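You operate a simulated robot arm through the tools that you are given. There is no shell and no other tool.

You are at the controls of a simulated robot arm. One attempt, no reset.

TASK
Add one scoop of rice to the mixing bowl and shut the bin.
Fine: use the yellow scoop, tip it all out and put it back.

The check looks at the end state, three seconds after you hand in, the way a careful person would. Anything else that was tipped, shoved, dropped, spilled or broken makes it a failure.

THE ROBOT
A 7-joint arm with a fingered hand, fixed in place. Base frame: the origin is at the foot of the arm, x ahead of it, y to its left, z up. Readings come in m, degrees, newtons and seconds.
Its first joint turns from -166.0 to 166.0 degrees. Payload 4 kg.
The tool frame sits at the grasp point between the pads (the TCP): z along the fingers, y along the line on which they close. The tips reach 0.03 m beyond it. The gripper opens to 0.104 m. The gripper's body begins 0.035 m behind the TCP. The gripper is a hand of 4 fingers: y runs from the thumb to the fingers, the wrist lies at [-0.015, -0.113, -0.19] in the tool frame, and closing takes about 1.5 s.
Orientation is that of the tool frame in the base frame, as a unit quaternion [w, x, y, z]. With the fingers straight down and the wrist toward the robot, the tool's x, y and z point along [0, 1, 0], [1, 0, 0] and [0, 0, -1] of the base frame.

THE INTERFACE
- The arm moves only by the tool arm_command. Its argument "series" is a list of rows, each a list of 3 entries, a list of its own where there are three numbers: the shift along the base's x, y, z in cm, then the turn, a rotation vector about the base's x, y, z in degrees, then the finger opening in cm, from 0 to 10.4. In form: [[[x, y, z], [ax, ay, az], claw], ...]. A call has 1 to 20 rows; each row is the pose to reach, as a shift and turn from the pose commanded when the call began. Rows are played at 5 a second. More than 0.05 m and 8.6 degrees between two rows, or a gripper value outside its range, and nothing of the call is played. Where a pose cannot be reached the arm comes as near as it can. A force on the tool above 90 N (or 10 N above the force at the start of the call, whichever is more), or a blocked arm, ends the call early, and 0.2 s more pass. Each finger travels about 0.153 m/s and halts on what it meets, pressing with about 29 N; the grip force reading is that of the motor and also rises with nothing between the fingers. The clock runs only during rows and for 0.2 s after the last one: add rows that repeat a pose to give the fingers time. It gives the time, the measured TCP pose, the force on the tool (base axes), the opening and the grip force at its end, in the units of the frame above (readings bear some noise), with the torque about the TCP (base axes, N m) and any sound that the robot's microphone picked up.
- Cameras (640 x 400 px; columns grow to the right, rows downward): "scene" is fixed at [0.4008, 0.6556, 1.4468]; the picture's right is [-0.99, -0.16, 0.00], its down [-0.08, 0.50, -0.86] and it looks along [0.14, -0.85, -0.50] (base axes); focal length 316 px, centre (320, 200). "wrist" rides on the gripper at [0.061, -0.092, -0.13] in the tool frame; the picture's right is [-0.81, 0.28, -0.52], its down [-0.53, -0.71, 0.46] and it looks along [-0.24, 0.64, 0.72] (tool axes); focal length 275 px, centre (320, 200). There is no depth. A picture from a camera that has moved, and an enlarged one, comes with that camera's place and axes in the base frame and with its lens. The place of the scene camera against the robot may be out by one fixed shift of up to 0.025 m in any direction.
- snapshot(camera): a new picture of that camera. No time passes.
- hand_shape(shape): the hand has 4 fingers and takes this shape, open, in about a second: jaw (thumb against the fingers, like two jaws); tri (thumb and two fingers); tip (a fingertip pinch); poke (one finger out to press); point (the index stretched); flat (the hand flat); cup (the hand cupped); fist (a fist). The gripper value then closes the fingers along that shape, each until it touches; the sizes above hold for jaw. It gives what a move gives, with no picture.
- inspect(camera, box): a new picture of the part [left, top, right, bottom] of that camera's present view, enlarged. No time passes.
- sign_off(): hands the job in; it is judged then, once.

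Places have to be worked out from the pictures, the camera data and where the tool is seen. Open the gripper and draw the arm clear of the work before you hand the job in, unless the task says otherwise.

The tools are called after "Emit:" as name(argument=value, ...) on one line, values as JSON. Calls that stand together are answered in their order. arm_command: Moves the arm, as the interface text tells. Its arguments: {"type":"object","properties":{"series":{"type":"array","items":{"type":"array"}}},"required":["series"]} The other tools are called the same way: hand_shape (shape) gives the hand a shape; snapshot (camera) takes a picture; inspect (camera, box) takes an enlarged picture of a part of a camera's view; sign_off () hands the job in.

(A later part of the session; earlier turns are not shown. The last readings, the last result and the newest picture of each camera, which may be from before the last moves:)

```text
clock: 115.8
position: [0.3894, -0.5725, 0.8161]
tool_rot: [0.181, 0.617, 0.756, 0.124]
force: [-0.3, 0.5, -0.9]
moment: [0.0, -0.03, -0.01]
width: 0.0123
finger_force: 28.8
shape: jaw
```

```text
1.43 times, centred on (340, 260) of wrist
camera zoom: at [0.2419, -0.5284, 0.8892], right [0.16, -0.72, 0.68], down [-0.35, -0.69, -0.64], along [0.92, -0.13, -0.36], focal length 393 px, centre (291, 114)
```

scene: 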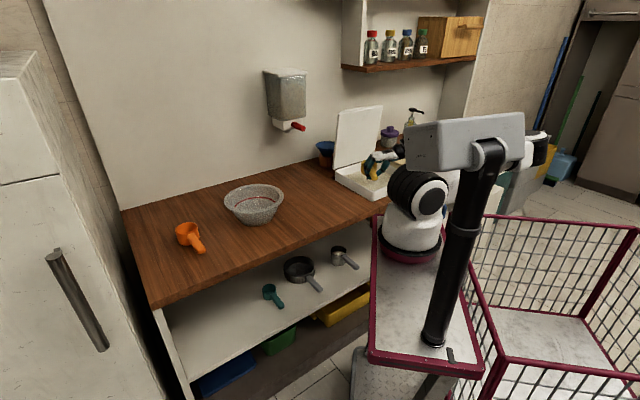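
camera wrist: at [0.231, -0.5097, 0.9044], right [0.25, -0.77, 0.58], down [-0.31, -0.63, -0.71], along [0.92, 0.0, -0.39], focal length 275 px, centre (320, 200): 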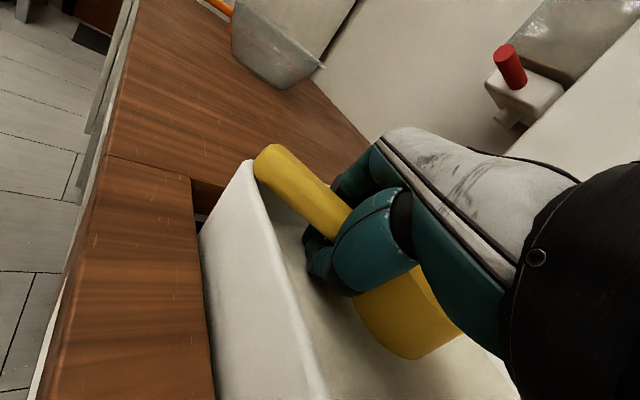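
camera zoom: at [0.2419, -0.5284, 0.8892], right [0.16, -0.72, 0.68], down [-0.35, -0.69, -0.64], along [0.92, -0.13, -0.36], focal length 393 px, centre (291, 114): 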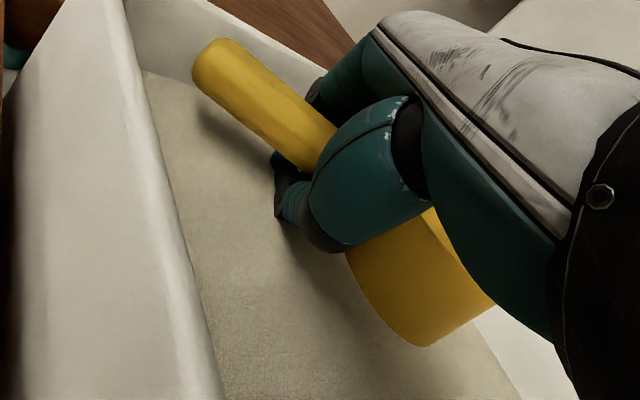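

No contact and the cup is partly in. Continue down to submerge the rim.

Emit:
arm_command(series=[[[0, 0, -0.8], [0, 0, 0], 0], [[0, 0, -1.6], [0, 0, 0], 0], [[0, 0, -2.4], [0, 0, 0], 0], [[0, 0, -2.4], [0, 0, 0], 0]])

Emit:
inspect(camera="scene", box=[360, 140, 430, 200])

Emit:
inspect(camera="wrist", box=[200, 120, 480, 400])

```text
clock: 116.8
position: [0.3893, -0.5741, 0.7913]
tool_rot: [0.181, 0.617, 0.756, 0.124]
force: [-0.5, -0.4, -0.1]
moment: [0.0, -0.04, 0.01]
width: 0.0121
finger_force: 29.5
shape: jaw
```

```text
6.67 times, centred on (395, 170) of scene
camera zoom: at [0.4008, 0.6556, 1.4468], right [-0.99, -0.16, 0.0], down [-0.08, 0.5, -0.86], along [0.14, -0.85, -0.5], focal length 2104 px, centre (-180, 400)
```

zoom: 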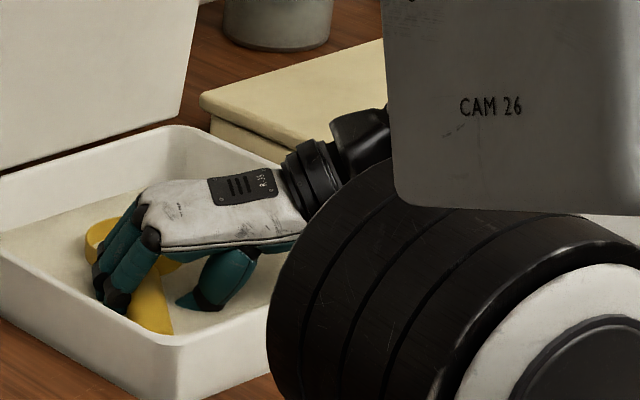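

```text
1.43 times, centred on (340, 260) of wrist
camera zoom: at [0.2424, -0.5286, 0.865], right [0.16, -0.72, 0.68], down [-0.35, -0.69, -0.64], along [0.92, -0.13, -0.36], focal length 393 px, centre (291, 114)
```

zoom: 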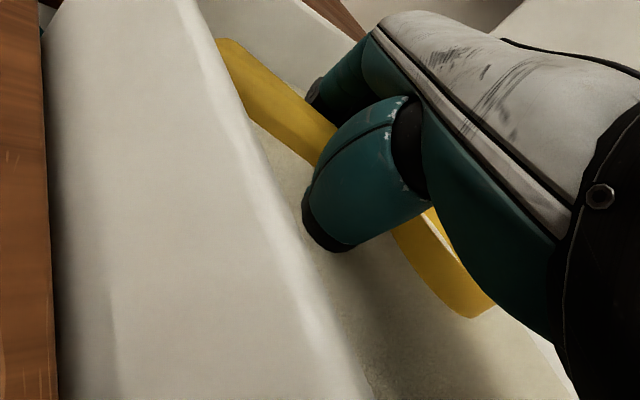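

The rim is still a few millimetres above the rice; the wrist has about 2.5 cm of clearance over the tub edge. I'll go 1.2 cm lower.

Emit:
arm_command(series=[[[0, 0, -0.6], [0, 0, 0], 0], [[0, 0, -1.2], [0, 0, 0], 0], [[0, 0, -1.2], [0, 0, 0], 0]])

Emit:
inspect(camera="scene", box=[360, 150, 420, 200])

Emit:
inspect(camera="wrist", box=[260, 200, 480, 360])

```text
clock: 117.6
position: [0.3891, -0.5742, 0.781]
tool_rot: [0.18, 0.617, 0.756, 0.123]
force: [0.7, -0.6, -0.4]
moment: [0.05, -0.01, -0.01]
width: 0.012
finger_force: 28.8
shape: jaw
```

```text
8.00 times, centred on (390, 175) of scene
camera zoom: at [0.4008, 0.6556, 1.4468], right [-0.99, -0.16, 0.0], down [-0.08, 0.5, -0.86], along [0.14, -0.85, -0.5], focal length 2525 px, centre (-240, 400)
```

zoom: 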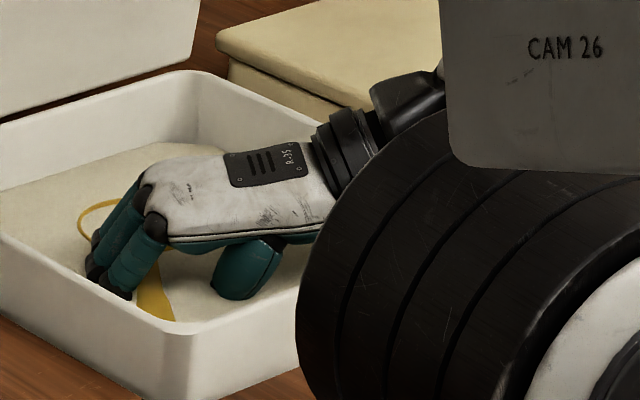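

```text
2.50 times, centred on (370, 280) of wrist
camera zoom: at [0.2422, -0.529, 0.8531], right [0.16, -0.72, 0.68], down [-0.35, -0.69, -0.64], along [0.92, -0.13, -0.36], focal length 688 px, centre (195, 0)
```

zoom: 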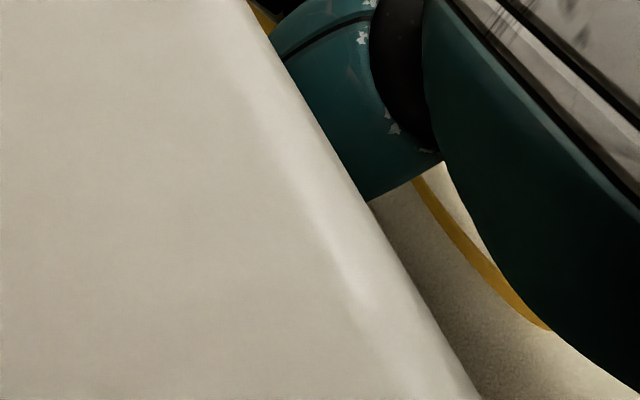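

Only a thin arc of the rim shows and the inside is filled. I'll dip 0.5 cm more so it's completely full, then lift straight up slowly.

Emit:
arm_command(series=[[[0, 0, -0.5], [0, 0, 0], 0], [[0, 0, -0.5], [0, 0, 0], 0], [[0, 0, 0.3], [0, 0, 0], 0], [[0, 0, 1.2], [0, 0, 0], 0], [[0, 0, 2.2], [0, 0, 0], 0], [[0, 0, 3.4], [0, 0, 0], 0], [[0, 0, 4.8], [0, 0, 0], 0], [[0, 0, 6.4], [0, 0, 0], 0], [[0, 0, 8], [0, 0, 0], 0], [[0, 0, 9], [0, 0, 0], 0], [[0, 0, 9], [0, 0, 0], 0]])

Emit:
inspect(camera="scene", box=[360, 130, 430, 200])

Emit:
inspect(camera="wrist", box=[200, 120, 480, 400])

```text
clock: 120.0
position: [0.3904, -0.5733, 0.8696]
tool_rot: [0.18, 0.617, 0.756, 0.124]
force: [0.4, 0.1, -0.8]
moment: [0.05, 0.04, 0.0]
width: 0.0122
finger_force: 29.5
shape: jaw
```

```text
5.71 times, centred on (395, 165) of scene
camera zoom: at [0.4008, 0.6556, 1.4468], right [-0.99, -0.16, 0.0], down [-0.08, 0.5, -0.86], along [0.14, -0.85, -0.5], focal length 1803 px, centre (-109, 400)
```

zoom: 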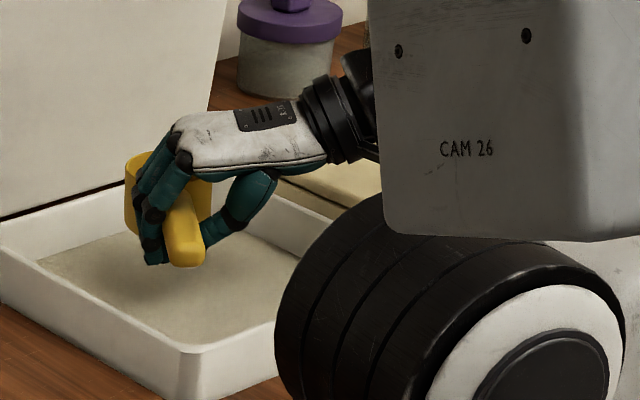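

```text
1.43 times, centred on (340, 260) of wrist
camera zoom: at [0.2424, -0.529, 0.9433], right [0.16, -0.72, 0.68], down [-0.35, -0.69, -0.64], along [0.92, -0.13, -0.36], focal length 393 px, centre (291, 114)
```

zoom: 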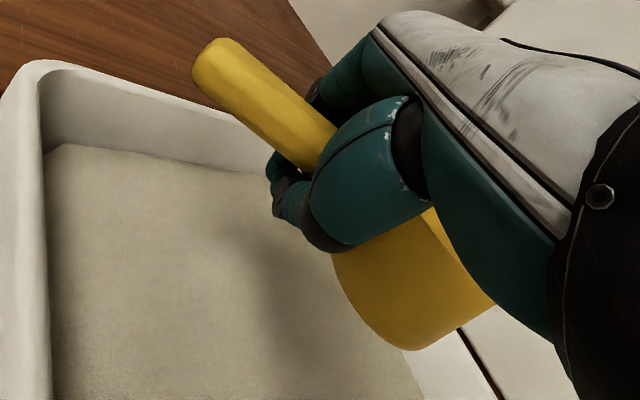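

I'll zoom on the cup to check that rice came up with it.

Emit:
inspect(camera="scene", box=[355, 148, 395, 180])

Emit:
inspect(camera="wrist", box=[360, 230, 460, 330])

```text
12.50 times, centred on (375, 164) of scene
camera zoom: at [0.4008, 0.6556, 1.4468], right [-0.99, -0.16, 0.0], down [-0.08, 0.5, -0.86], along [0.14, -0.85, -0.5], focal length 3945 px, centre (-368, 650)
```

zoom: 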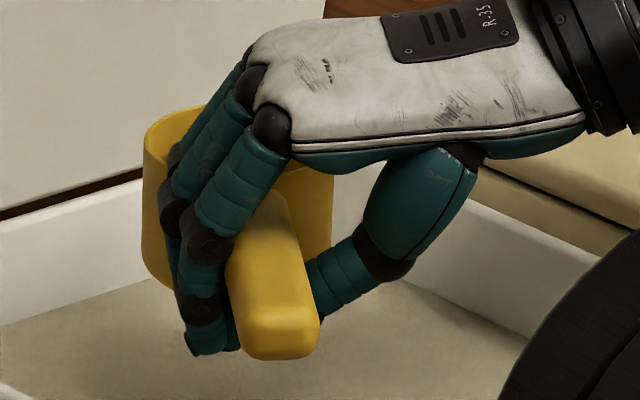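

```text
4.00 times, centred on (410, 280) of wrist
camera zoom: at [0.2424, -0.529, 0.9433], right [0.16, -0.72, 0.68], down [-0.35, -0.69, -0.64], along [0.92, -0.13, -0.36], focal length 1101 px, centre (-40, -120)
```

zoom: 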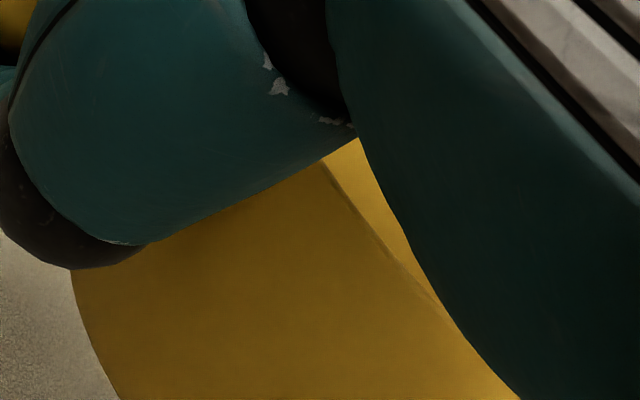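

I can't see rice in the cup from here. While still over the bin I'll raise it and tilt the mouth about 20° toward the scene camera to look inside.

Emit:
arm_command(series=[[[0, 0, 2], [-0.9, 3.4, 0], 0], [[0, 0, 4], [-1.7, 6.8, 0], 0], [[0, 0, 5], [-3, 12, 0], 0], [[0, 0, 6], [-4.8, 19.4, 0], 0], [[0, 0, 6], [-4.8, 19.4, 0], 0]])

Emit:
inspect(camera="scene", box=[350, 120, 410, 170])

Emit:
snapshot(camera="scene")

```text
clock: 121.2
position: [0.3907, -0.5725, 0.931]
tool_rot: [0.076, 0.621, 0.78, -0.014]
force: [0.4, -0.4, -0.7]
moment: [0.01, -0.02, -0.03]
width: 0.0119
finger_force: 29.3
shape: jaw
```

```text
8.00 times, centred on (380, 145) of scene
camera zoom: at [0.4008, 0.6556, 1.4468], right [-0.99, -0.16, 0.0], down [-0.08, 0.5, -0.86], along [0.14, -0.85, -0.5], focal length 2525 px, centre (-160, 640)
```

zoom: 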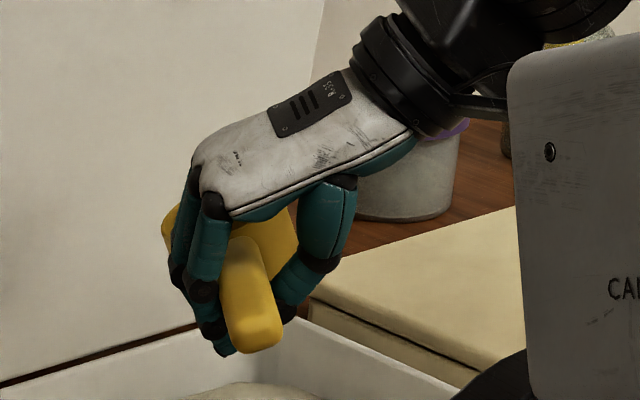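

```text
taken
```

scene: 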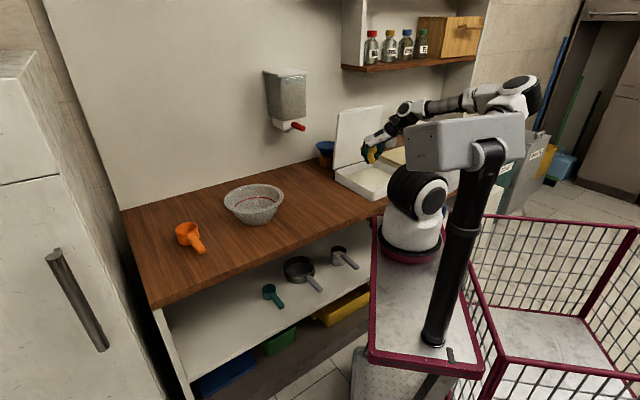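

The palm hides the interior. I'll level it again, rise, and carry it left with a yaw so the scene camera can look into the cup.

Emit:
arm_command(series=[[[0, 0, 3], [1.5, -6, 0], 0], [[0, 0, 6], [3, -12, 0], 0], [[0, 0, 9], [4.8, -19.4, 0], 0], [[0, 0, 12], [4.8, -19.4, 0], 0], [[0, 0, 15], [4.8, -19.4, 0], 0], [[0, 0, 17], [4.8, -19.4, 0], 0], [[0, 0, 17], [4.8, -19.4, 0], 0]])

Emit:
arm_command(series=[[[2.5, 2.5, 0], [0, 0, 5], 0], [[5, 5, 0], [0, 0, 10], 0], [[7.5, 7.5, 0], [0, 0, 15], 0], [[10, 10, 0], [0, 0, 20], 0], [[12.5, 12.5, 0], [0, 0, 25], 0], [[15, 15, 0], [0, 0, 30], 0], [[17.5, 17.5, 0], [0, 0, 35], 0], [[20, 20, 0], [0, 0, 40], 0], [[22, 22, 0], [0, 0, 45], 0], [[24, 24, 0], [0, 0, 50], 0], [[24, 24, 0], [0, 0, 50], 0]])

Emit:
snapshot(camera="scene")

Emit:
inspect(camera="scene", box=[260, 90, 360, 170])

```text
clock: 122.8
position: [0.3897, -0.5731, 1.0998]
tool_rot: [0.182, 0.616, 0.756, 0.125]
force: [-1.2, 0.5, -0.8]
moment: [0.05, 0.01, 0.02]
width: 0.0124
finger_force: 29.2
shape: jaw
```

```text
clock: 125.2
position: [0.6298, -0.3331, 1.1007]
tool_rot: [0.112, 0.239, 0.946, 0.189]
force: [0.2, 0.2, -0.5]
moment: [0.03, 0.01, 0.01]
width: 0.0123
finger_force: 28.6
shape: jaw
```

```text
taken
```

scene: 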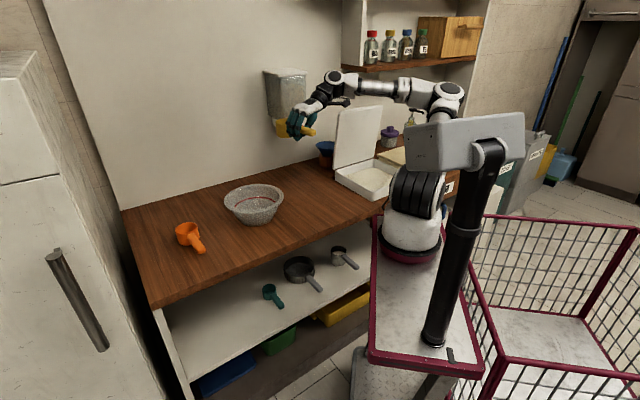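

```text
5.00 times, centred on (310, 130) of scene
camera zoom: at [0.4008, 0.6556, 1.4468], right [-0.99, -0.16, 0.0], down [-0.08, 0.5, -0.86], along [0.14, -0.85, -0.5], focal length 1578 px, centre (370, 550)
```

zoom: 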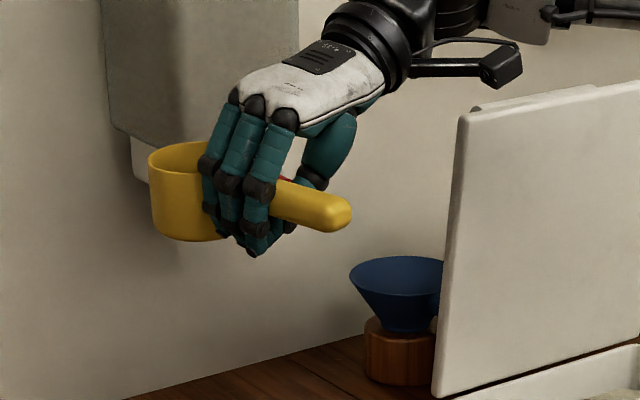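

Emit:
inspect(camera="scene", box=[270, 112, 310, 144])

```text
12.50 times, centred on (290, 128) of scene
camera zoom: at [0.4008, 0.6556, 1.4468], right [-0.99, -0.16, 0.0], down [-0.08, 0.5, -0.86], along [0.14, -0.85, -0.5], focal length 3945 px, centre (695, 1100)
```

zoom: 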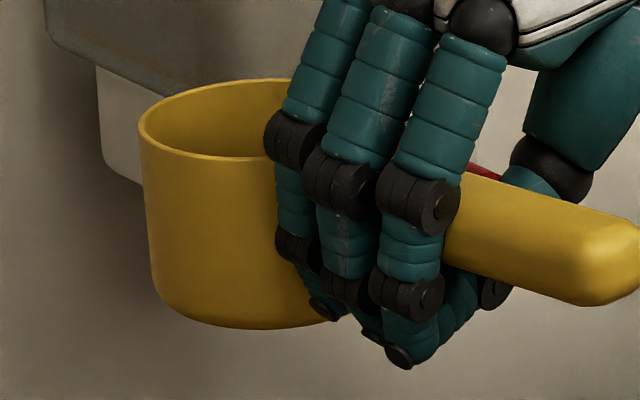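

At least the top 2 cm is empty, so the dip was too shallow to fill it. I'll go back, positioned deeper toward the back-left of the tub so the wrist clears the walls, and submerge it properly.

Emit:
arm_command(series=[[[-2.2, -2.5, 0], [0, 0, -5], 0], [[-4.4, -5, 0], [0, 0, -10], 0], [[-6.6, -7.5, 0], [0, 0, -15], 0], [[-8.8, -10, 0], [0, 0, -20], 0], [[-11, -12.5, 0], [0, 0, -25], 0], [[-13.2, -15, 0], [0, 0, -30], 0], [[-15.4, -17.5, 0], [0, 0, -35], 0], [[-17.6, -20, 0], [0, 0, -40], 0], [[-19.6, -22.2, 0], [0, 0, -45], 0], [[-21.4, -24.1, 0], [0, 0, -50], 0], [[-21.4, -24.1, -4], [0, 0, -50], 0], [[-21.4, -24.1, -8], [0, 0, -50], 0], [[-21.4, -24.1, -12], [0, 0, -50], 0], [[-21.4, -24.1, -16], [0, 0, -50], 0], [[-21.4, -24.1, -20], [0, 0, -50], 0], [[-21.4, -24.1, -23], [0, 0, -50], 0], [[-21.4, -24.1, -23], [0, 0, -50], 0]])

Emit:
inspect(camera="scene", box=[350, 130, 430, 200])

Emit:
snapshot(camera="wrist")

```text
clock: 128.8
position: [0.4154, -0.5745, 0.8688]
tool_rot: [0.181, 0.616, 0.756, 0.124]
force: [-0.8, -1.3, -1.7]
moment: [0.05, 0.0, 0.0]
width: 0.0121
finger_force: 28.9
shape: jaw
```

```text
5.71 times, centred on (390, 165) of scene
camera zoom: at [0.4008, 0.6556, 1.4468], right [-0.99, -0.16, 0.0], down [-0.08, 0.5, -0.86], along [0.14, -0.85, -0.5], focal length 1803 px, centre (-80, 400)
```

zoom: 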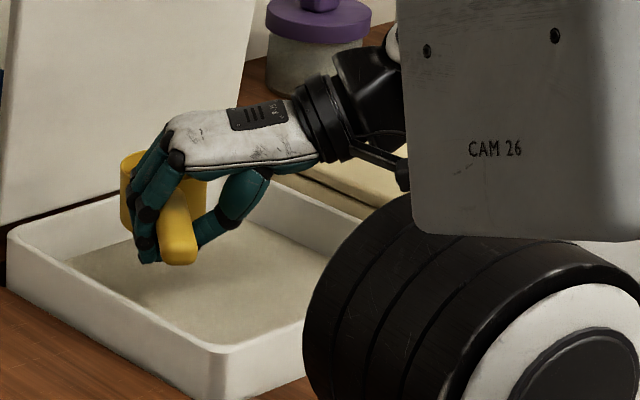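

```text
taken
camera wrist: at [0.2677, -0.5292, 0.9423], right [0.16, -0.72, 0.68], down [-0.35, -0.69, -0.64], along [0.92, -0.13, -0.36], focal length 275 px, centre (320, 200)
```

wrist: 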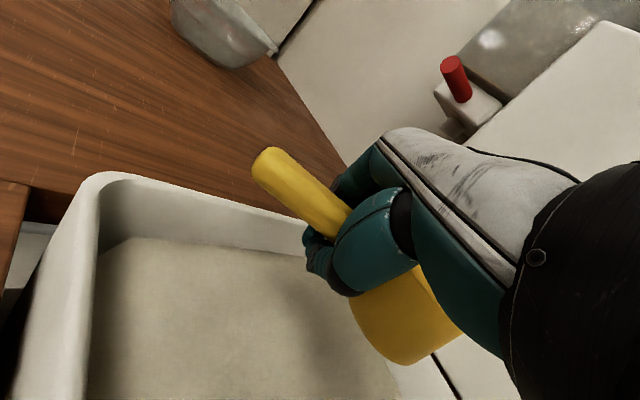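

Positioned with room on all sides. Lowering in stages to submerge the whole cup.

Emit:
arm_command(series=[[[0, 0, -2], [0, 0, 0], 0], [[0, 0, -4], [0, 0, 0], 0], [[0, 0, -6], [0, 0, 0], 0], [[0, 0, -7.5], [0, 0, 0], 0], [[0, 0, -8.5], [0, 0, 0], 0], [[0, 0, -9.3], [0, 0, 0], 0]])

Emit:
inspect(camera="scene", box=[350, 140, 430, 200])

Emit:
inspect(camera="wrist", box=[200, 120, 480, 400])

```text
clock: 130.2
position: [0.4168, -0.5747, 0.7773]
tool_rot: [0.181, 0.617, 0.756, 0.124]
force: [0.0, 0.3, -2.4]
moment: [0.08, -0.01, 0.04]
width: 0.0119
finger_force: 28.6
shape: jaw
```

```text
6.67 times, centred on (390, 170) of scene
camera zoom: at [0.4008, 0.6556, 1.4468], right [-0.99, -0.16, 0.0], down [-0.08, 0.5, -0.86], along [0.14, -0.85, -0.5], focal length 2104 px, centre (-147, 400)
```

zoom: 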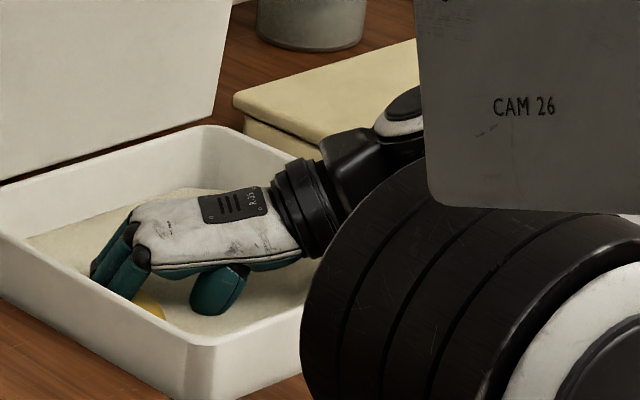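

```text
1.43 times, centred on (340, 260) of wrist
camera zoom: at [0.268, -0.5299, 0.8498], right [0.16, -0.72, 0.68], down [-0.35, -0.68, -0.64], along [0.92, -0.13, -0.36], focal length 393 px, centre (291, 114)
```

zoom: 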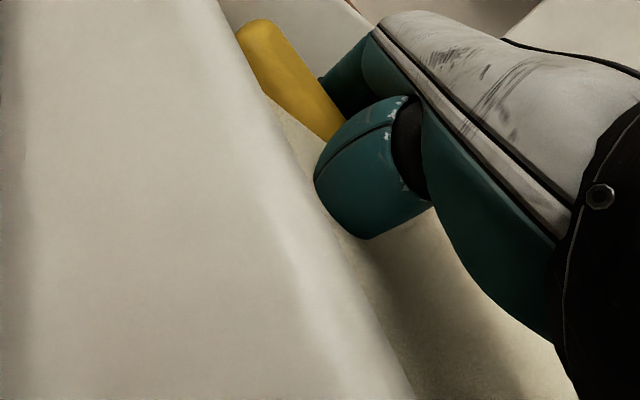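

The cup is fully under now; the wrist camera is close to the tub's front rim, so no deeper. I'll hold a moment and then lift straight up slowly.

Emit:
arm_command(series=[[[0, 0, 0], [0, 0, 0], 0], [[0, 0, 0], [0, 0, 0], 0], [[0, 0, 0], [0, 0, 0], 0], [[0, 0, 0.6], [0, 0, 0], 0], [[0, 0, 1.2], [0, 0, 0], 0], [[0, 0, 2], [0, 0, 0], 0], [[0, 0, 3], [0, 0, 0], 0], [[0, 0, 4], [0, 0, 0], 0], [[0, 0, 5], [0, 0, 0], 0], [[0, 0, 6.5], [0, 0, 0], 0], [[0, 0, 8], [0, 0, 0], 0], [[0, 0, 9.3], [0, 0, 0], 0], [[0, 0, 9.3], [0, 0, 0], 0]])

Emit:
inspect(camera="scene", box=[350, 140, 390, 180])

Emit:
inspect(camera="wrist", box=[200, 120, 480, 400])

```text
clock: 133.0
position: [0.417, -0.5739, 0.8686]
tool_rot: [0.181, 0.617, 0.755, 0.123]
force: [-0.3, -0.1, -2.5]
moment: [0.1, -0.01, 0.02]
width: 0.012
finger_force: 29.5
shape: jaw
```

```text
10.00 times, centred on (370, 160) of scene
camera zoom: at [0.4008, 0.6556, 1.4468], right [-0.99, -0.16, 0.0], down [-0.08, 0.5, -0.86], along [0.14, -0.85, -0.5], focal length 3156 px, centre (-180, 600)
```

zoom: 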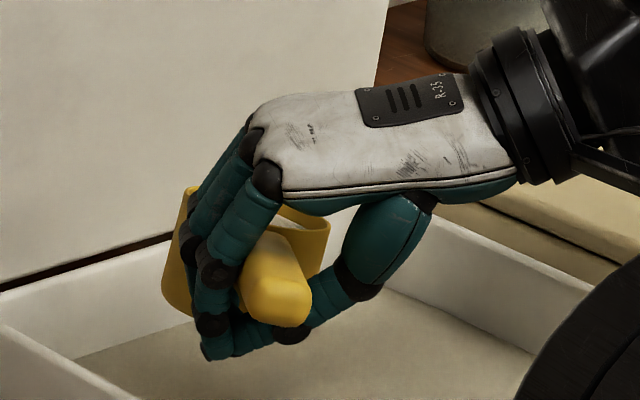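

```text
1.43 times, centred on (340, 260) of wrist
camera zoom: at [0.2681, -0.5298, 0.9426], right [0.16, -0.72, 0.68], down [-0.35, -0.69, -0.64], along [0.92, -0.13, -0.36], focal length 393 px, centre (291, 114)
```

zoom: 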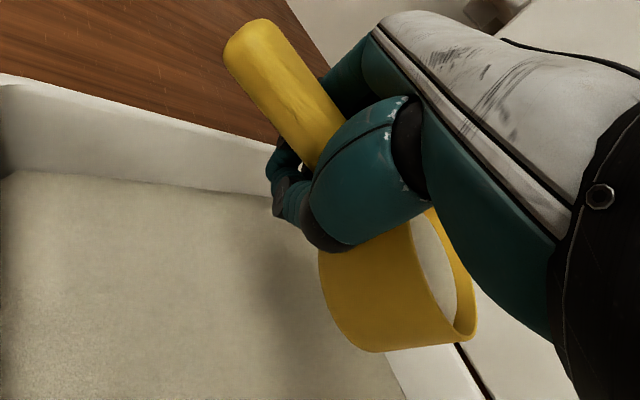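

Rice is in the cup now and the reading shows its weight (about 2.5 N), but the extra load has pitched the scoop nose-down somewhat. I'll hold briefly to see if it's still slipping.

Emit:
arm_command(series=[[[0, 0, 0], [0, 0, 0], 0], [[0, 0, 0], [0, 0, 0], 0], [[0, 0, 0], [0, 0, 0], 0], [[0, 0, 0], [0, 0, 0], 0]])

Emit:
inspect(camera="wrist", box=[200, 120, 480, 400])

Emit:
inspect(camera="scene", box=[350, 140, 390, 180])

```text
clock: 134.0
position: [0.4158, -0.575, 0.8693]
tool_rot: [0.181, 0.617, 0.756, 0.124]
force: [0.7, 0.4, -1.7]
moment: [0.13, 0.04, -0.02]
width: 0.0124
finger_force: 28.2
shape: jaw
```

```text
1.43 times, centred on (340, 260) of wrist
camera zoom: at [0.2682, -0.5298, 0.9424], right [0.16, -0.72, 0.68], down [-0.35, -0.69, -0.64], along [0.92, -0.13, -0.36], focal length 393 px, centre (291, 114)
```

zoom: 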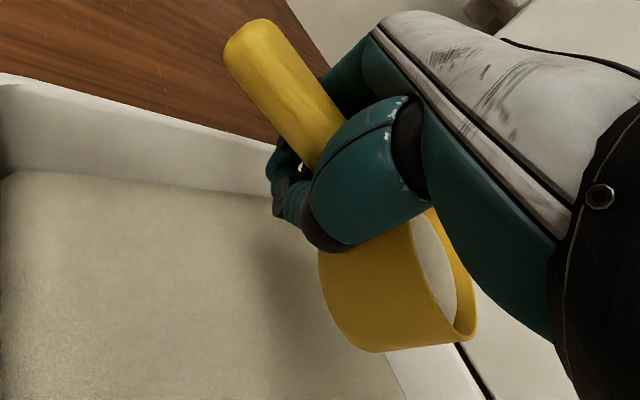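

```text
10.00 times, centred on (370, 160) of scene
camera zoom: at [0.4008, 0.6556, 1.4468], right [-0.99, -0.16, 0.0], down [-0.08, 0.5, -0.86], along [0.14, -0.85, -0.5], focal length 3156 px, centre (-180, 600)
```

zoom: 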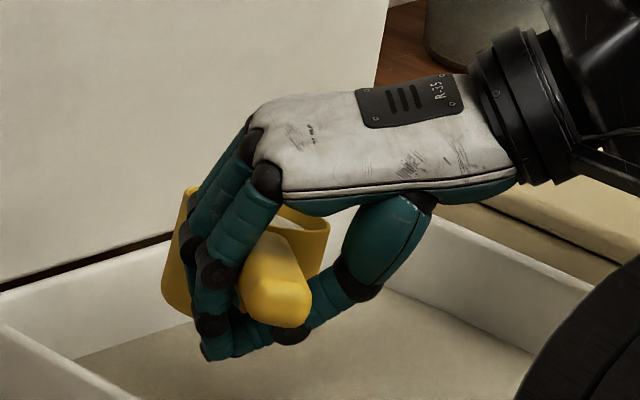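

The scoop is stable at this angle. I'll pitch the hand nose-up about 19° to level the cup, still over the bin.

Emit:
arm_command(series=[[[0, 0, 0.3], [-4.7, -0.8, 0], 0], [[0, 0, 0.6], [-9.4, -1.6, 0], 0], [[0, 0, 1], [-14, -2.5, 0], 0], [[0, 0, 1.3], [-18.7, -3.3, 0], 0], [[0, 0, 1.3], [-18.7, -3.3, 0], 0], [[0, 0, 1.3], [-18.7, -3.3, 0], 0]])

Emit:
inspect(camera="wrist", box=[200, 120, 480, 400])

Emit:
inspect(camera="scene", box=[350, 135, 400, 180])

```text
clock: 135.4
position: [0.416, -0.5744, 0.8825]
tool_rot: [0.3, 0.575, 0.76, 0.017]
force: [0.0, -0.4, -2.0]
moment: [0.08, 0.02, 0.0]
width: 0.012
finger_force: 29.3
shape: jaw
```

```text
1.43 times, centred on (340, 260) of wrist
camera zoom: at [0.2645, -0.5102, 0.9283], right [0.12, -0.46, 0.88], down [-0.32, -0.86, -0.41], along [0.94, -0.23, -0.25], focal length 393 px, centre (291, 114)
```

zoom: 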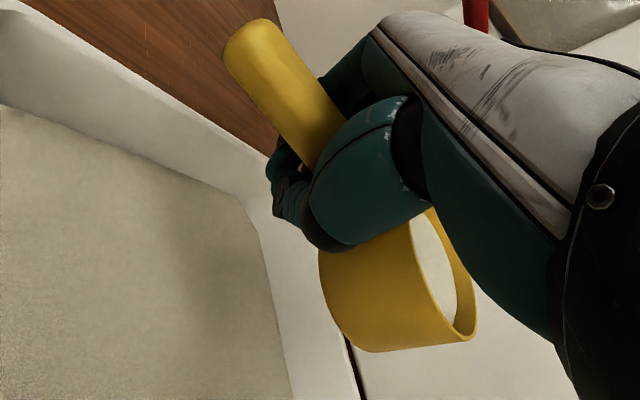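

```text
8.89 times, centred on (375, 158) of scene
camera zoom: at [0.4008, 0.6556, 1.4468], right [-0.99, -0.16, 0.0], down [-0.08, 0.5, -0.86], along [0.14, -0.85, -0.5], focal length 2805 px, centre (-169, 578)
```

zoom: 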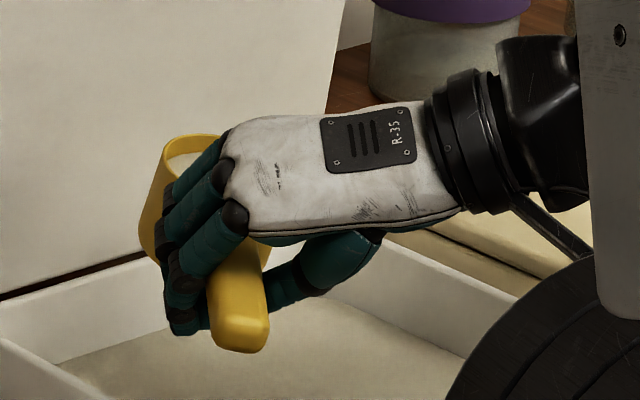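

Pitch is level now, with rice visible near the rim, but it's rolled right about 12°. I'll correct the roll and check the fill.

Emit:
arm_command(series=[[[0, 0, 0.3], [-0.7, 4, 0], 0], [[0, 0, 0.6], [-1.4, 8, 0], 0], [[0, 0, 1], [-2, 11.8, 0], 0], [[0, 0, 1], [-2, 11.8, 0], 0]])

Emit:
inspect(camera="wrist", box=[300, 200, 460, 360])

Emit:
inspect(camera="scene", box=[350, 135, 400, 180])

```text
clock: 136.4
position: [0.4142, -0.5731, 0.8928]
tool_rot: [0.229, 0.569, 0.788, -0.056]
force: [0.0, -0.6, -1.4]
moment: [0.07, 0.0, 0.01]
width: 0.0121
finger_force: 28.8
shape: jaw
```

```text
2.50 times, centred on (380, 280) of wrist
camera zoom: at [0.277, -0.5081, 0.9664], right [0.3, -0.43, 0.85], down [-0.39, -0.87, -0.3], along [0.87, -0.24, -0.43], focal length 688 px, centre (170, 0)
```

zoom: 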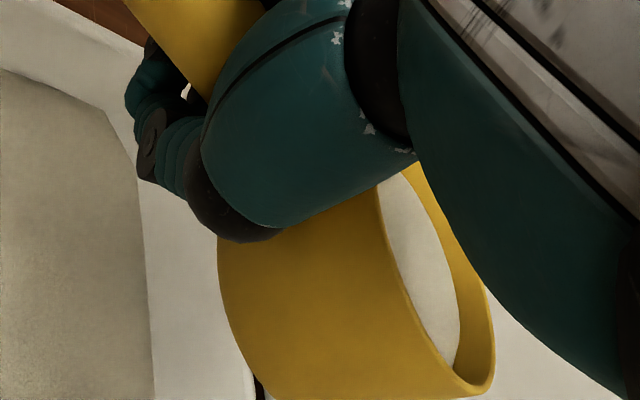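

```text
8.89 times, centred on (375, 158) of scene
camera zoom: at [0.4008, 0.6556, 1.4468], right [-0.99, -0.16, 0.0], down [-0.08, 0.5, -0.86], along [0.14, -0.85, -0.5], focal length 2805 px, centre (-169, 578)
```

zoom: 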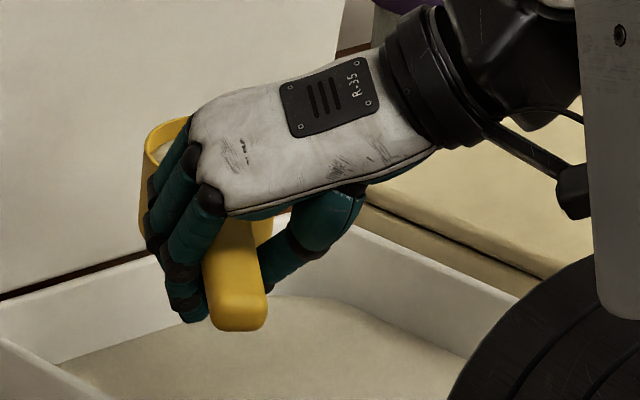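

Roll is level and the cup looks around 80% full after that droop. I'll dip it once more while level to top it up, then lift slowly.

Emit:
arm_command(series=[[[0, 0, -2.5], [0, 0, 0], 0], [[0, 0, -5], [0, 0, 0], 0], [[0, 0, -7.5], [0, 0, 0], 0], [[0, 0, -9.5], [0, 0, 0], 0], [[0, 0, -10.8], [0, 0, 0], 0], [[0, 0, -11.4], [0, 0, 0], 0], [[0, 0, -11.4], [0, 0, 0], 0], [[0, 0, -11.4], [0, 0, 0], 0]])

Emit:
inspect(camera="scene", box=[350, 140, 430, 200])

Emit:
snapshot(camera="wrist")

```text
clock: 138.2
position: [0.4156, -0.5746, 0.7784]
tool_rot: [0.23, 0.569, 0.788, -0.054]
force: [-1.0, -1.2, -1.1]
moment: [0.1, 0.0, 0.02]
width: 0.0122
finger_force: 29.0
shape: jaw
```

```text
6.67 times, centred on (390, 170) of scene
camera zoom: at [0.4008, 0.6556, 1.4468], right [-0.99, -0.16, 0.0], down [-0.08, 0.5, -0.86], along [0.14, -0.85, -0.5], focal length 2104 px, centre (-147, 400)
```

zoom: 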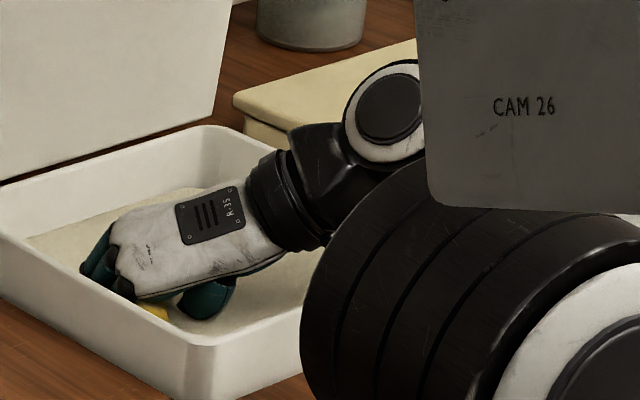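

```text
taken
camera wrist: at [0.2772, -0.5077, 0.8522], right [0.3, -0.43, 0.85], down [-0.39, -0.87, -0.3], along [0.87, -0.24, -0.43], focal length 275 px, centre (320, 200)
```

wrist: 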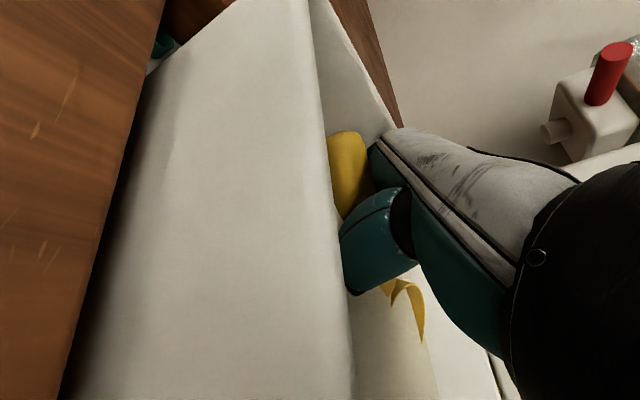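

Emit:
inspect(camera="wrist", box=[340, 240, 460, 360])

```text
3.33 times, centred on (400, 300) of wrist
camera zoom: at [0.2772, -0.5077, 0.8522], right [0.3, -0.43, 0.85], down [-0.39, -0.87, -0.3], along [0.87, -0.24, -0.43], focal length 918 px, centre (53, -133)
```

zoom: 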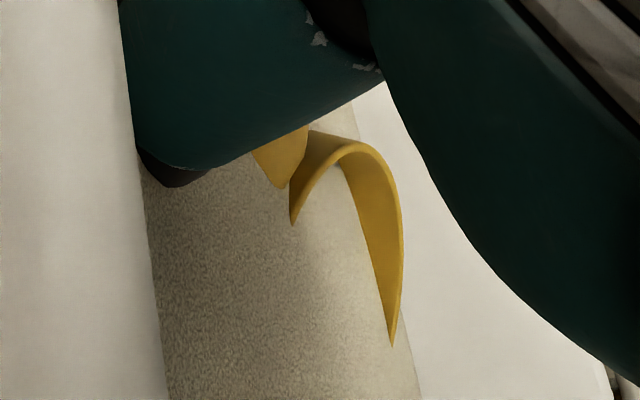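

The rim's back-left still protrudes, so the cup is tipped slightly toward front-right. I'll correct with about 8° nose-up and 7° left roll while in the rice, then go slightly deeper.

Emit:
arm_command(series=[[[0, 0, 0], [-4.5, 2.7, 0], 0], [[0, 0, 0], [-9.1, 5.5, 0], 0], [[0, 0, -0.5], [-9.1, 5.5, 0], 0], [[0, 0, -0.9], [-9.1, 5.5, 0], 0], [[0, 0, -0.9], [-9.1, 5.5, 0], 0]])

Emit:
inspect(camera="wrist", box=[300, 200, 480, 380])

Emit:
inspect(camera="scene", box=[350, 140, 430, 200])

```text
clock: 139.4
position: [0.4154, -0.5737, 0.7702]
tool_rot: [0.237, 0.547, 0.79, -0.145]
force: [-8.2, -9.3, 3.3]
moment: [0.73, -0.44, 0.32]
width: 0.0122
finger_force: 29.1
shape: jaw
```

```text
2.22 times, centred on (390, 290) of wrist
camera zoom: at [0.2838, -0.4966, 0.8449], right [0.38, -0.29, 0.88], down [-0.41, -0.9, -0.12], along [0.83, -0.31, -0.46], focal length 612 px, centre (164, 0)
```

zoom: 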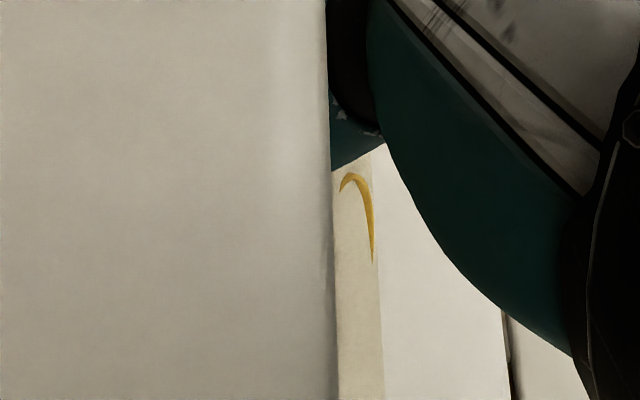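

```text
6.67 times, centred on (390, 170) of scene
camera zoom: at [0.4008, 0.6556, 1.4468], right [-0.99, -0.16, 0.0], down [-0.08, 0.5, -0.86], along [0.14, -0.85, -0.5], focal length 2104 px, centre (-147, 400)
```

zoom: 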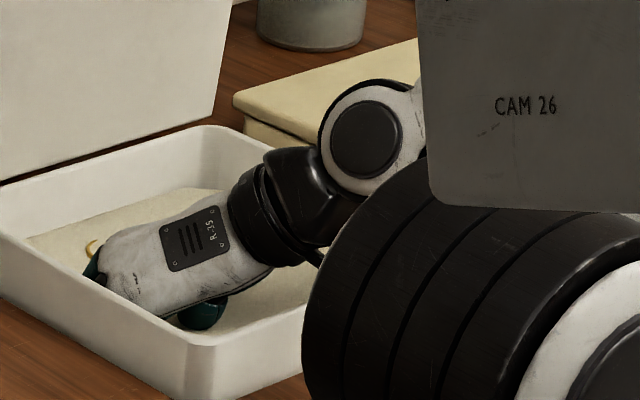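

A 12 N sideways push: the fingers are touching the tub's left wall. I'll back off to the right immediately.

Emit:
arm_command(series=[[[-0.6, -0.6, 0.1], [0, 0, 0], 0], [[-1.1, -1.1, 0.2], [0, 0, 0], 0], [[-1.1, -1.1, 0.2], [0, 0, 0], 0]])

Emit:
inspect(camera="wrist", box=[300, 200, 480, 380])

Emit:
inspect(camera="scene", box=[350, 140, 430, 200])

```text
clock: 140.2
position: [0.4045, -0.5842, 0.7727]
tool_rot: [0.237, 0.545, 0.791, -0.146]
force: [-0.2, 0.3, -1.3]
moment: [0.09, 0.0, -0.01]
width: 0.0119
finger_force: 29.0
shape: jaw
```

```text
2.22 times, centred on (390, 290) of wrist
camera zoom: at [0.2735, -0.5071, 0.8471], right [0.38, -0.29, 0.88], down [-0.41, -0.9, -0.12], along [0.83, -0.31, -0.46], focal length 612 px, centre (164, 0)
```

zoom: 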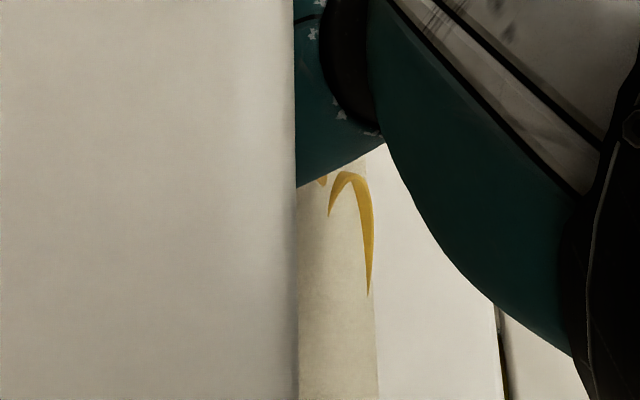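

```text
6.67 times, centred on (390, 170) of scene
camera zoom: at [0.4008, 0.6556, 1.4468], right [-0.99, -0.16, 0.0], down [-0.08, 0.5, -0.86], along [0.14, -0.85, -0.5], focal length 2104 px, centre (-147, 400)
```

zoom: 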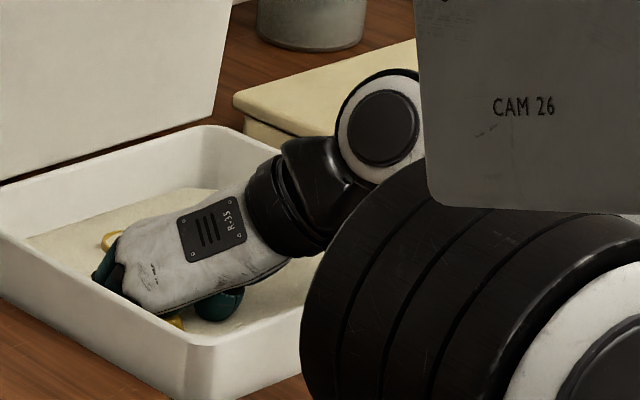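

Contact cleared. The cup is nearly full at this slight tilt, so I'll lift straight up slowly and check.

Emit:
arm_command(series=[[[0, 0, 0.8], [0, 0, 0], 0], [[0, 0, 1.8], [0, 0, 0], 0], [[0, 0, 3], [0, 0, 0], 0], [[0, 0, 4.5], [0, 0, 0], 0], [[0, 0, 6], [0, 0, 0], 0], [[0, 0, 8], [0, 0, 0], 0], [[0, 0, 10], [0, 0, 0], 0], [[0, 0, 12.5], [0, 0, 0], 0], [[0, 0, 14], [0, 0, 0], 0], [[0, 0, 14], [0, 0, 0], 0]])

Emit:
inspect(camera="wrist", box=[280, 160, 480, 360])

Emit:
inspect(camera="scene", box=[350, 125, 400, 170])

```text
clock: 142.4
position: [0.4038, -0.5842, 0.912]
tool_rot: [0.237, 0.546, 0.791, -0.145]
force: [-0.1, 0.3, -0.8]
moment: [0.06, 0.0, -0.02]
width: 0.012
finger_force: 29.1
shape: jaw
```

```text
2.00 times, centred on (380, 260) of wrist
camera zoom: at [0.2726, -0.5067, 0.9873], right [0.38, -0.29, 0.88], down [-0.41, -0.9, -0.12], along [0.83, -0.31, -0.46], focal length 551 px, centre (200, 80)
```

zoom: 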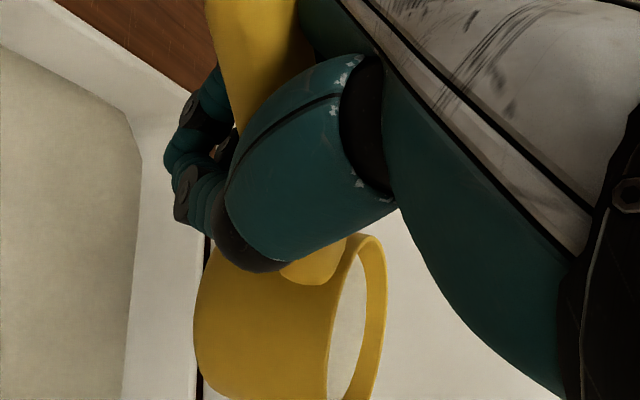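

```text
8.89 times, centred on (375, 148) of scene
camera zoom: at [0.4008, 0.6556, 1.4468], right [-0.99, -0.16, 0.0], down [-0.08, 0.5, -0.86], along [0.14, -0.85, -0.5], focal length 2805 px, centre (-169, 667)
```

zoom: 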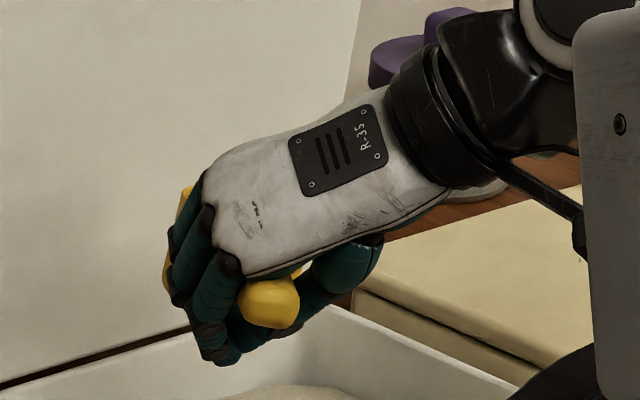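

The extra load and wall contact let the scoop droop further in the grip, and most of the rice went back into the bin. Let me get a clear look at how it now sits.

Emit:
snapshot(camera="wrist")

Emit:
inspect(camera="wrist", box=[280, 220, 440, 400])

Emit:
snapshot(camera="scene")

```text
taken
camera wrist: at [0.2726, -0.5067, 0.9873], right [0.38, -0.29, 0.88], down [-0.41, -0.9, -0.12], along [0.83, -0.31, -0.46], focal length 275 px, centre (320, 200)
```

wrist: 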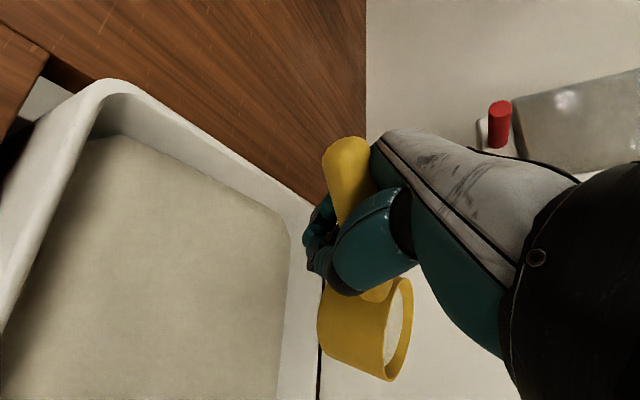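

```text
2.22 times, centred on (360, 310) of wrist
camera zoom: at [0.2726, -0.5067, 0.9873], right [0.38, -0.29, 0.88], down [-0.41, -0.9, -0.12], along [0.83, -0.31, -0.46], focal length 612 px, centre (231, -44)
```

zoom: 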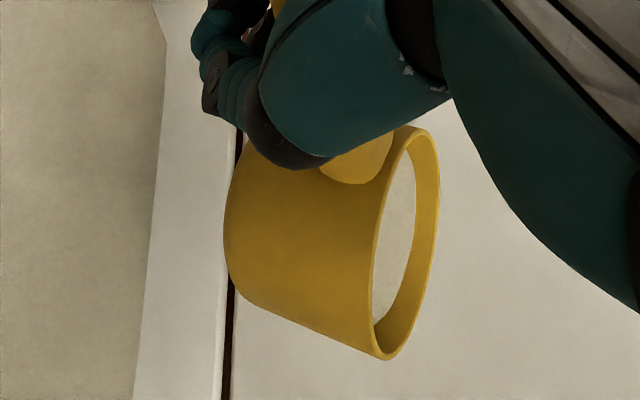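

```text
taken
```

scene: 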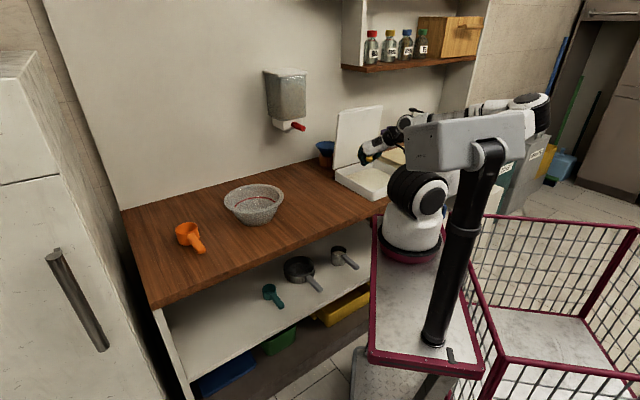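

Good news: fitting the rim ellipse gives a cup normal of about (-0.10, -0.09, 0.99), so it's within 8° of level and still holds rice nearly to the rim. I'll correct that last tilt and re-measure.

Emit:
arm_command(series=[[[0, 0, 0.5], [-2.4, 3, 0], 0], [[0, 0, 1], [-4.9, 6.1, 0], 0], [[0, 0, 1], [-4.9, 6.1, 0], 0], [[0, 0, 1], [-4.9, 6.1, 0], 0], [[0, 0, 1], [-4.9, 6.1, 0], 0]])

Emit:
inspect(camera="wrist", box=[280, 220, 440, 400])

Emit:
inspect(camera="scene", box=[345, 120, 405, 170])

```text
clock: 143.6
position: [0.4044, -0.5841, 0.9226]
tool_rot: [0.217, 0.526, 0.796, -0.207]
force: [0.4, -0.2, -1.0]
moment: [0.08, 0.02, -0.01]
width: 0.0119
finger_force: 28.8
shape: jaw
```

```text
2.22 times, centred on (360, 310) of wrist
camera zoom: at [0.2812, -0.5003, 1.0035], right [0.47, -0.22, 0.85], down [-0.42, -0.91, 0.0], along [0.78, -0.36, -0.52], focal length 612 px, centre (231, -44)
```

zoom: 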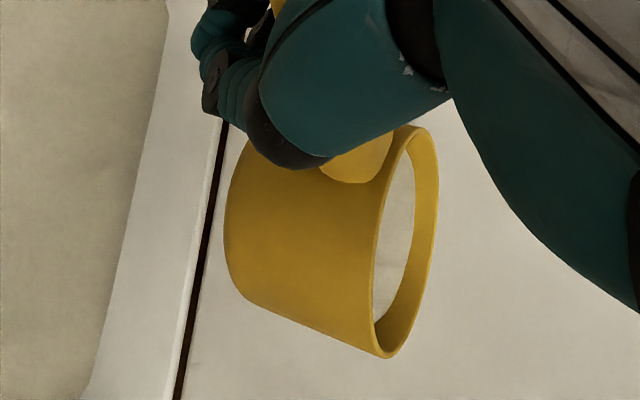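

```text
8.00 times, centred on (375, 145) of scene
camera zoom: at [0.4008, 0.6556, 1.4468], right [-0.99, -0.16, 0.0], down [-0.08, 0.5, -0.86], along [0.14, -0.85, -0.5], focal length 2525 px, centre (-120, 640)
```

zoom: 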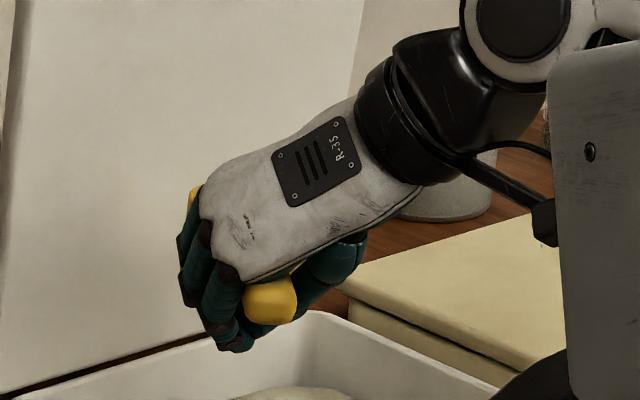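

Level within a degree or so, and stable. I'll rise gently and start carrying it toward the bowl in small smooth steps, yawing gradually, with a check halfway.

Emit:
arm_command(series=[[[0, 0, 1], [0, 0, 0], 0], [[0, 0, 2.5], [0, 0, 0], 0], [[0, 0, 4], [0, 0, 0], 0], [[0.5, 0.6, 4.6], [0, 0, 1], 0], [[1.6, 1.8, 5], [0, 0, 3], 0], [[3.1, 3.5, 5], [0, 0, 6], 0], [[4.7, 5.3, 5], [0, 0, 9], 0], [[6.3, 7.1, 5], [0, 0, 12], 0], [[7.9, 8.9, 5], [0, 0, 15], 0], [[9.5, 10.7, 5], [0, 0, 18], 0], [[11, 12.4, 5], [0, 0, 21], 0], [[12, 13.5, 5], [0, 0, 23], 0], [[12.3, 13.9, 5], [0, 0, 23.6], 0], [[12.3, 13.9, 5], [0, 0, 23.6], 0]])

Emit:
inspect(camera="wrist", box=[280, 220, 440, 400])

Emit:
snapshot(camera="scene")

Emit:
inspect(camera="scene", box=[300, 110, 380, 170])

```text
clock: 146.6
position: [0.5281, -0.446, 0.972]
tool_rot: [0.254, 0.352, 0.886, -0.159]
force: [0.2, 0.1, -2.0]
moment: [0.05, 0.03, -0.04]
width: 0.0118
finger_force: 28.6
shape: jaw
```

```text
2.22 times, centred on (360, 310) of wrist
camera zoom: at [0.3809, -0.4179, 1.0531], right [0.52, -0.01, 0.85], down [-0.02, -1.0, 0.0], along [0.85, -0.01, -0.52], focal length 612 px, centre (231, -44)
```

zoom: 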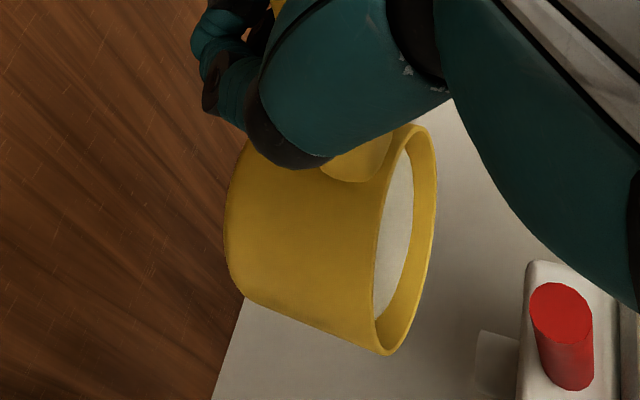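

```text
taken
```

scene: 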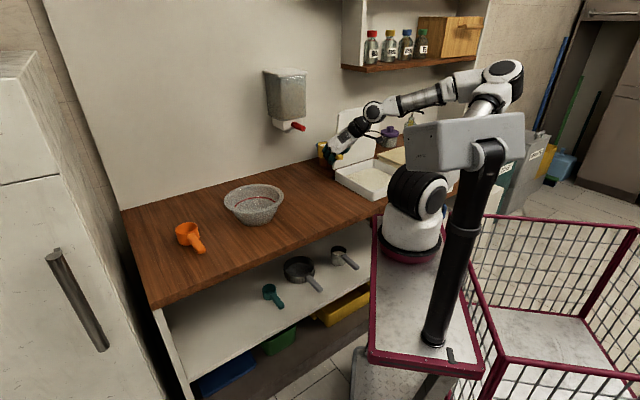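

```text
6.67 times, centred on (340, 140) of scene
camera zoom: at [0.4008, 0.6556, 1.4468], right [-0.99, -0.16, 0.0], down [-0.08, 0.5, -0.86], along [0.14, -0.85, -0.5], focal length 2104 px, centre (187, 600)
```

zoom: 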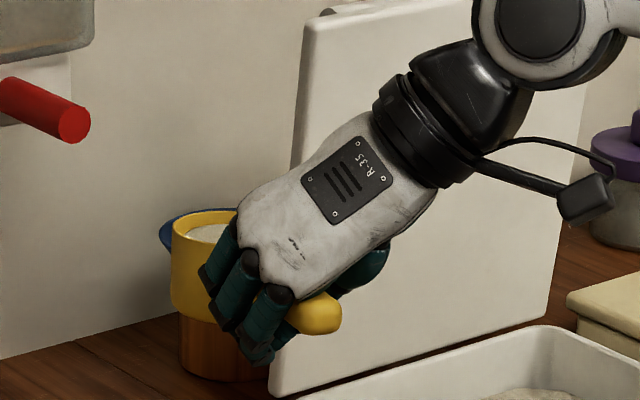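

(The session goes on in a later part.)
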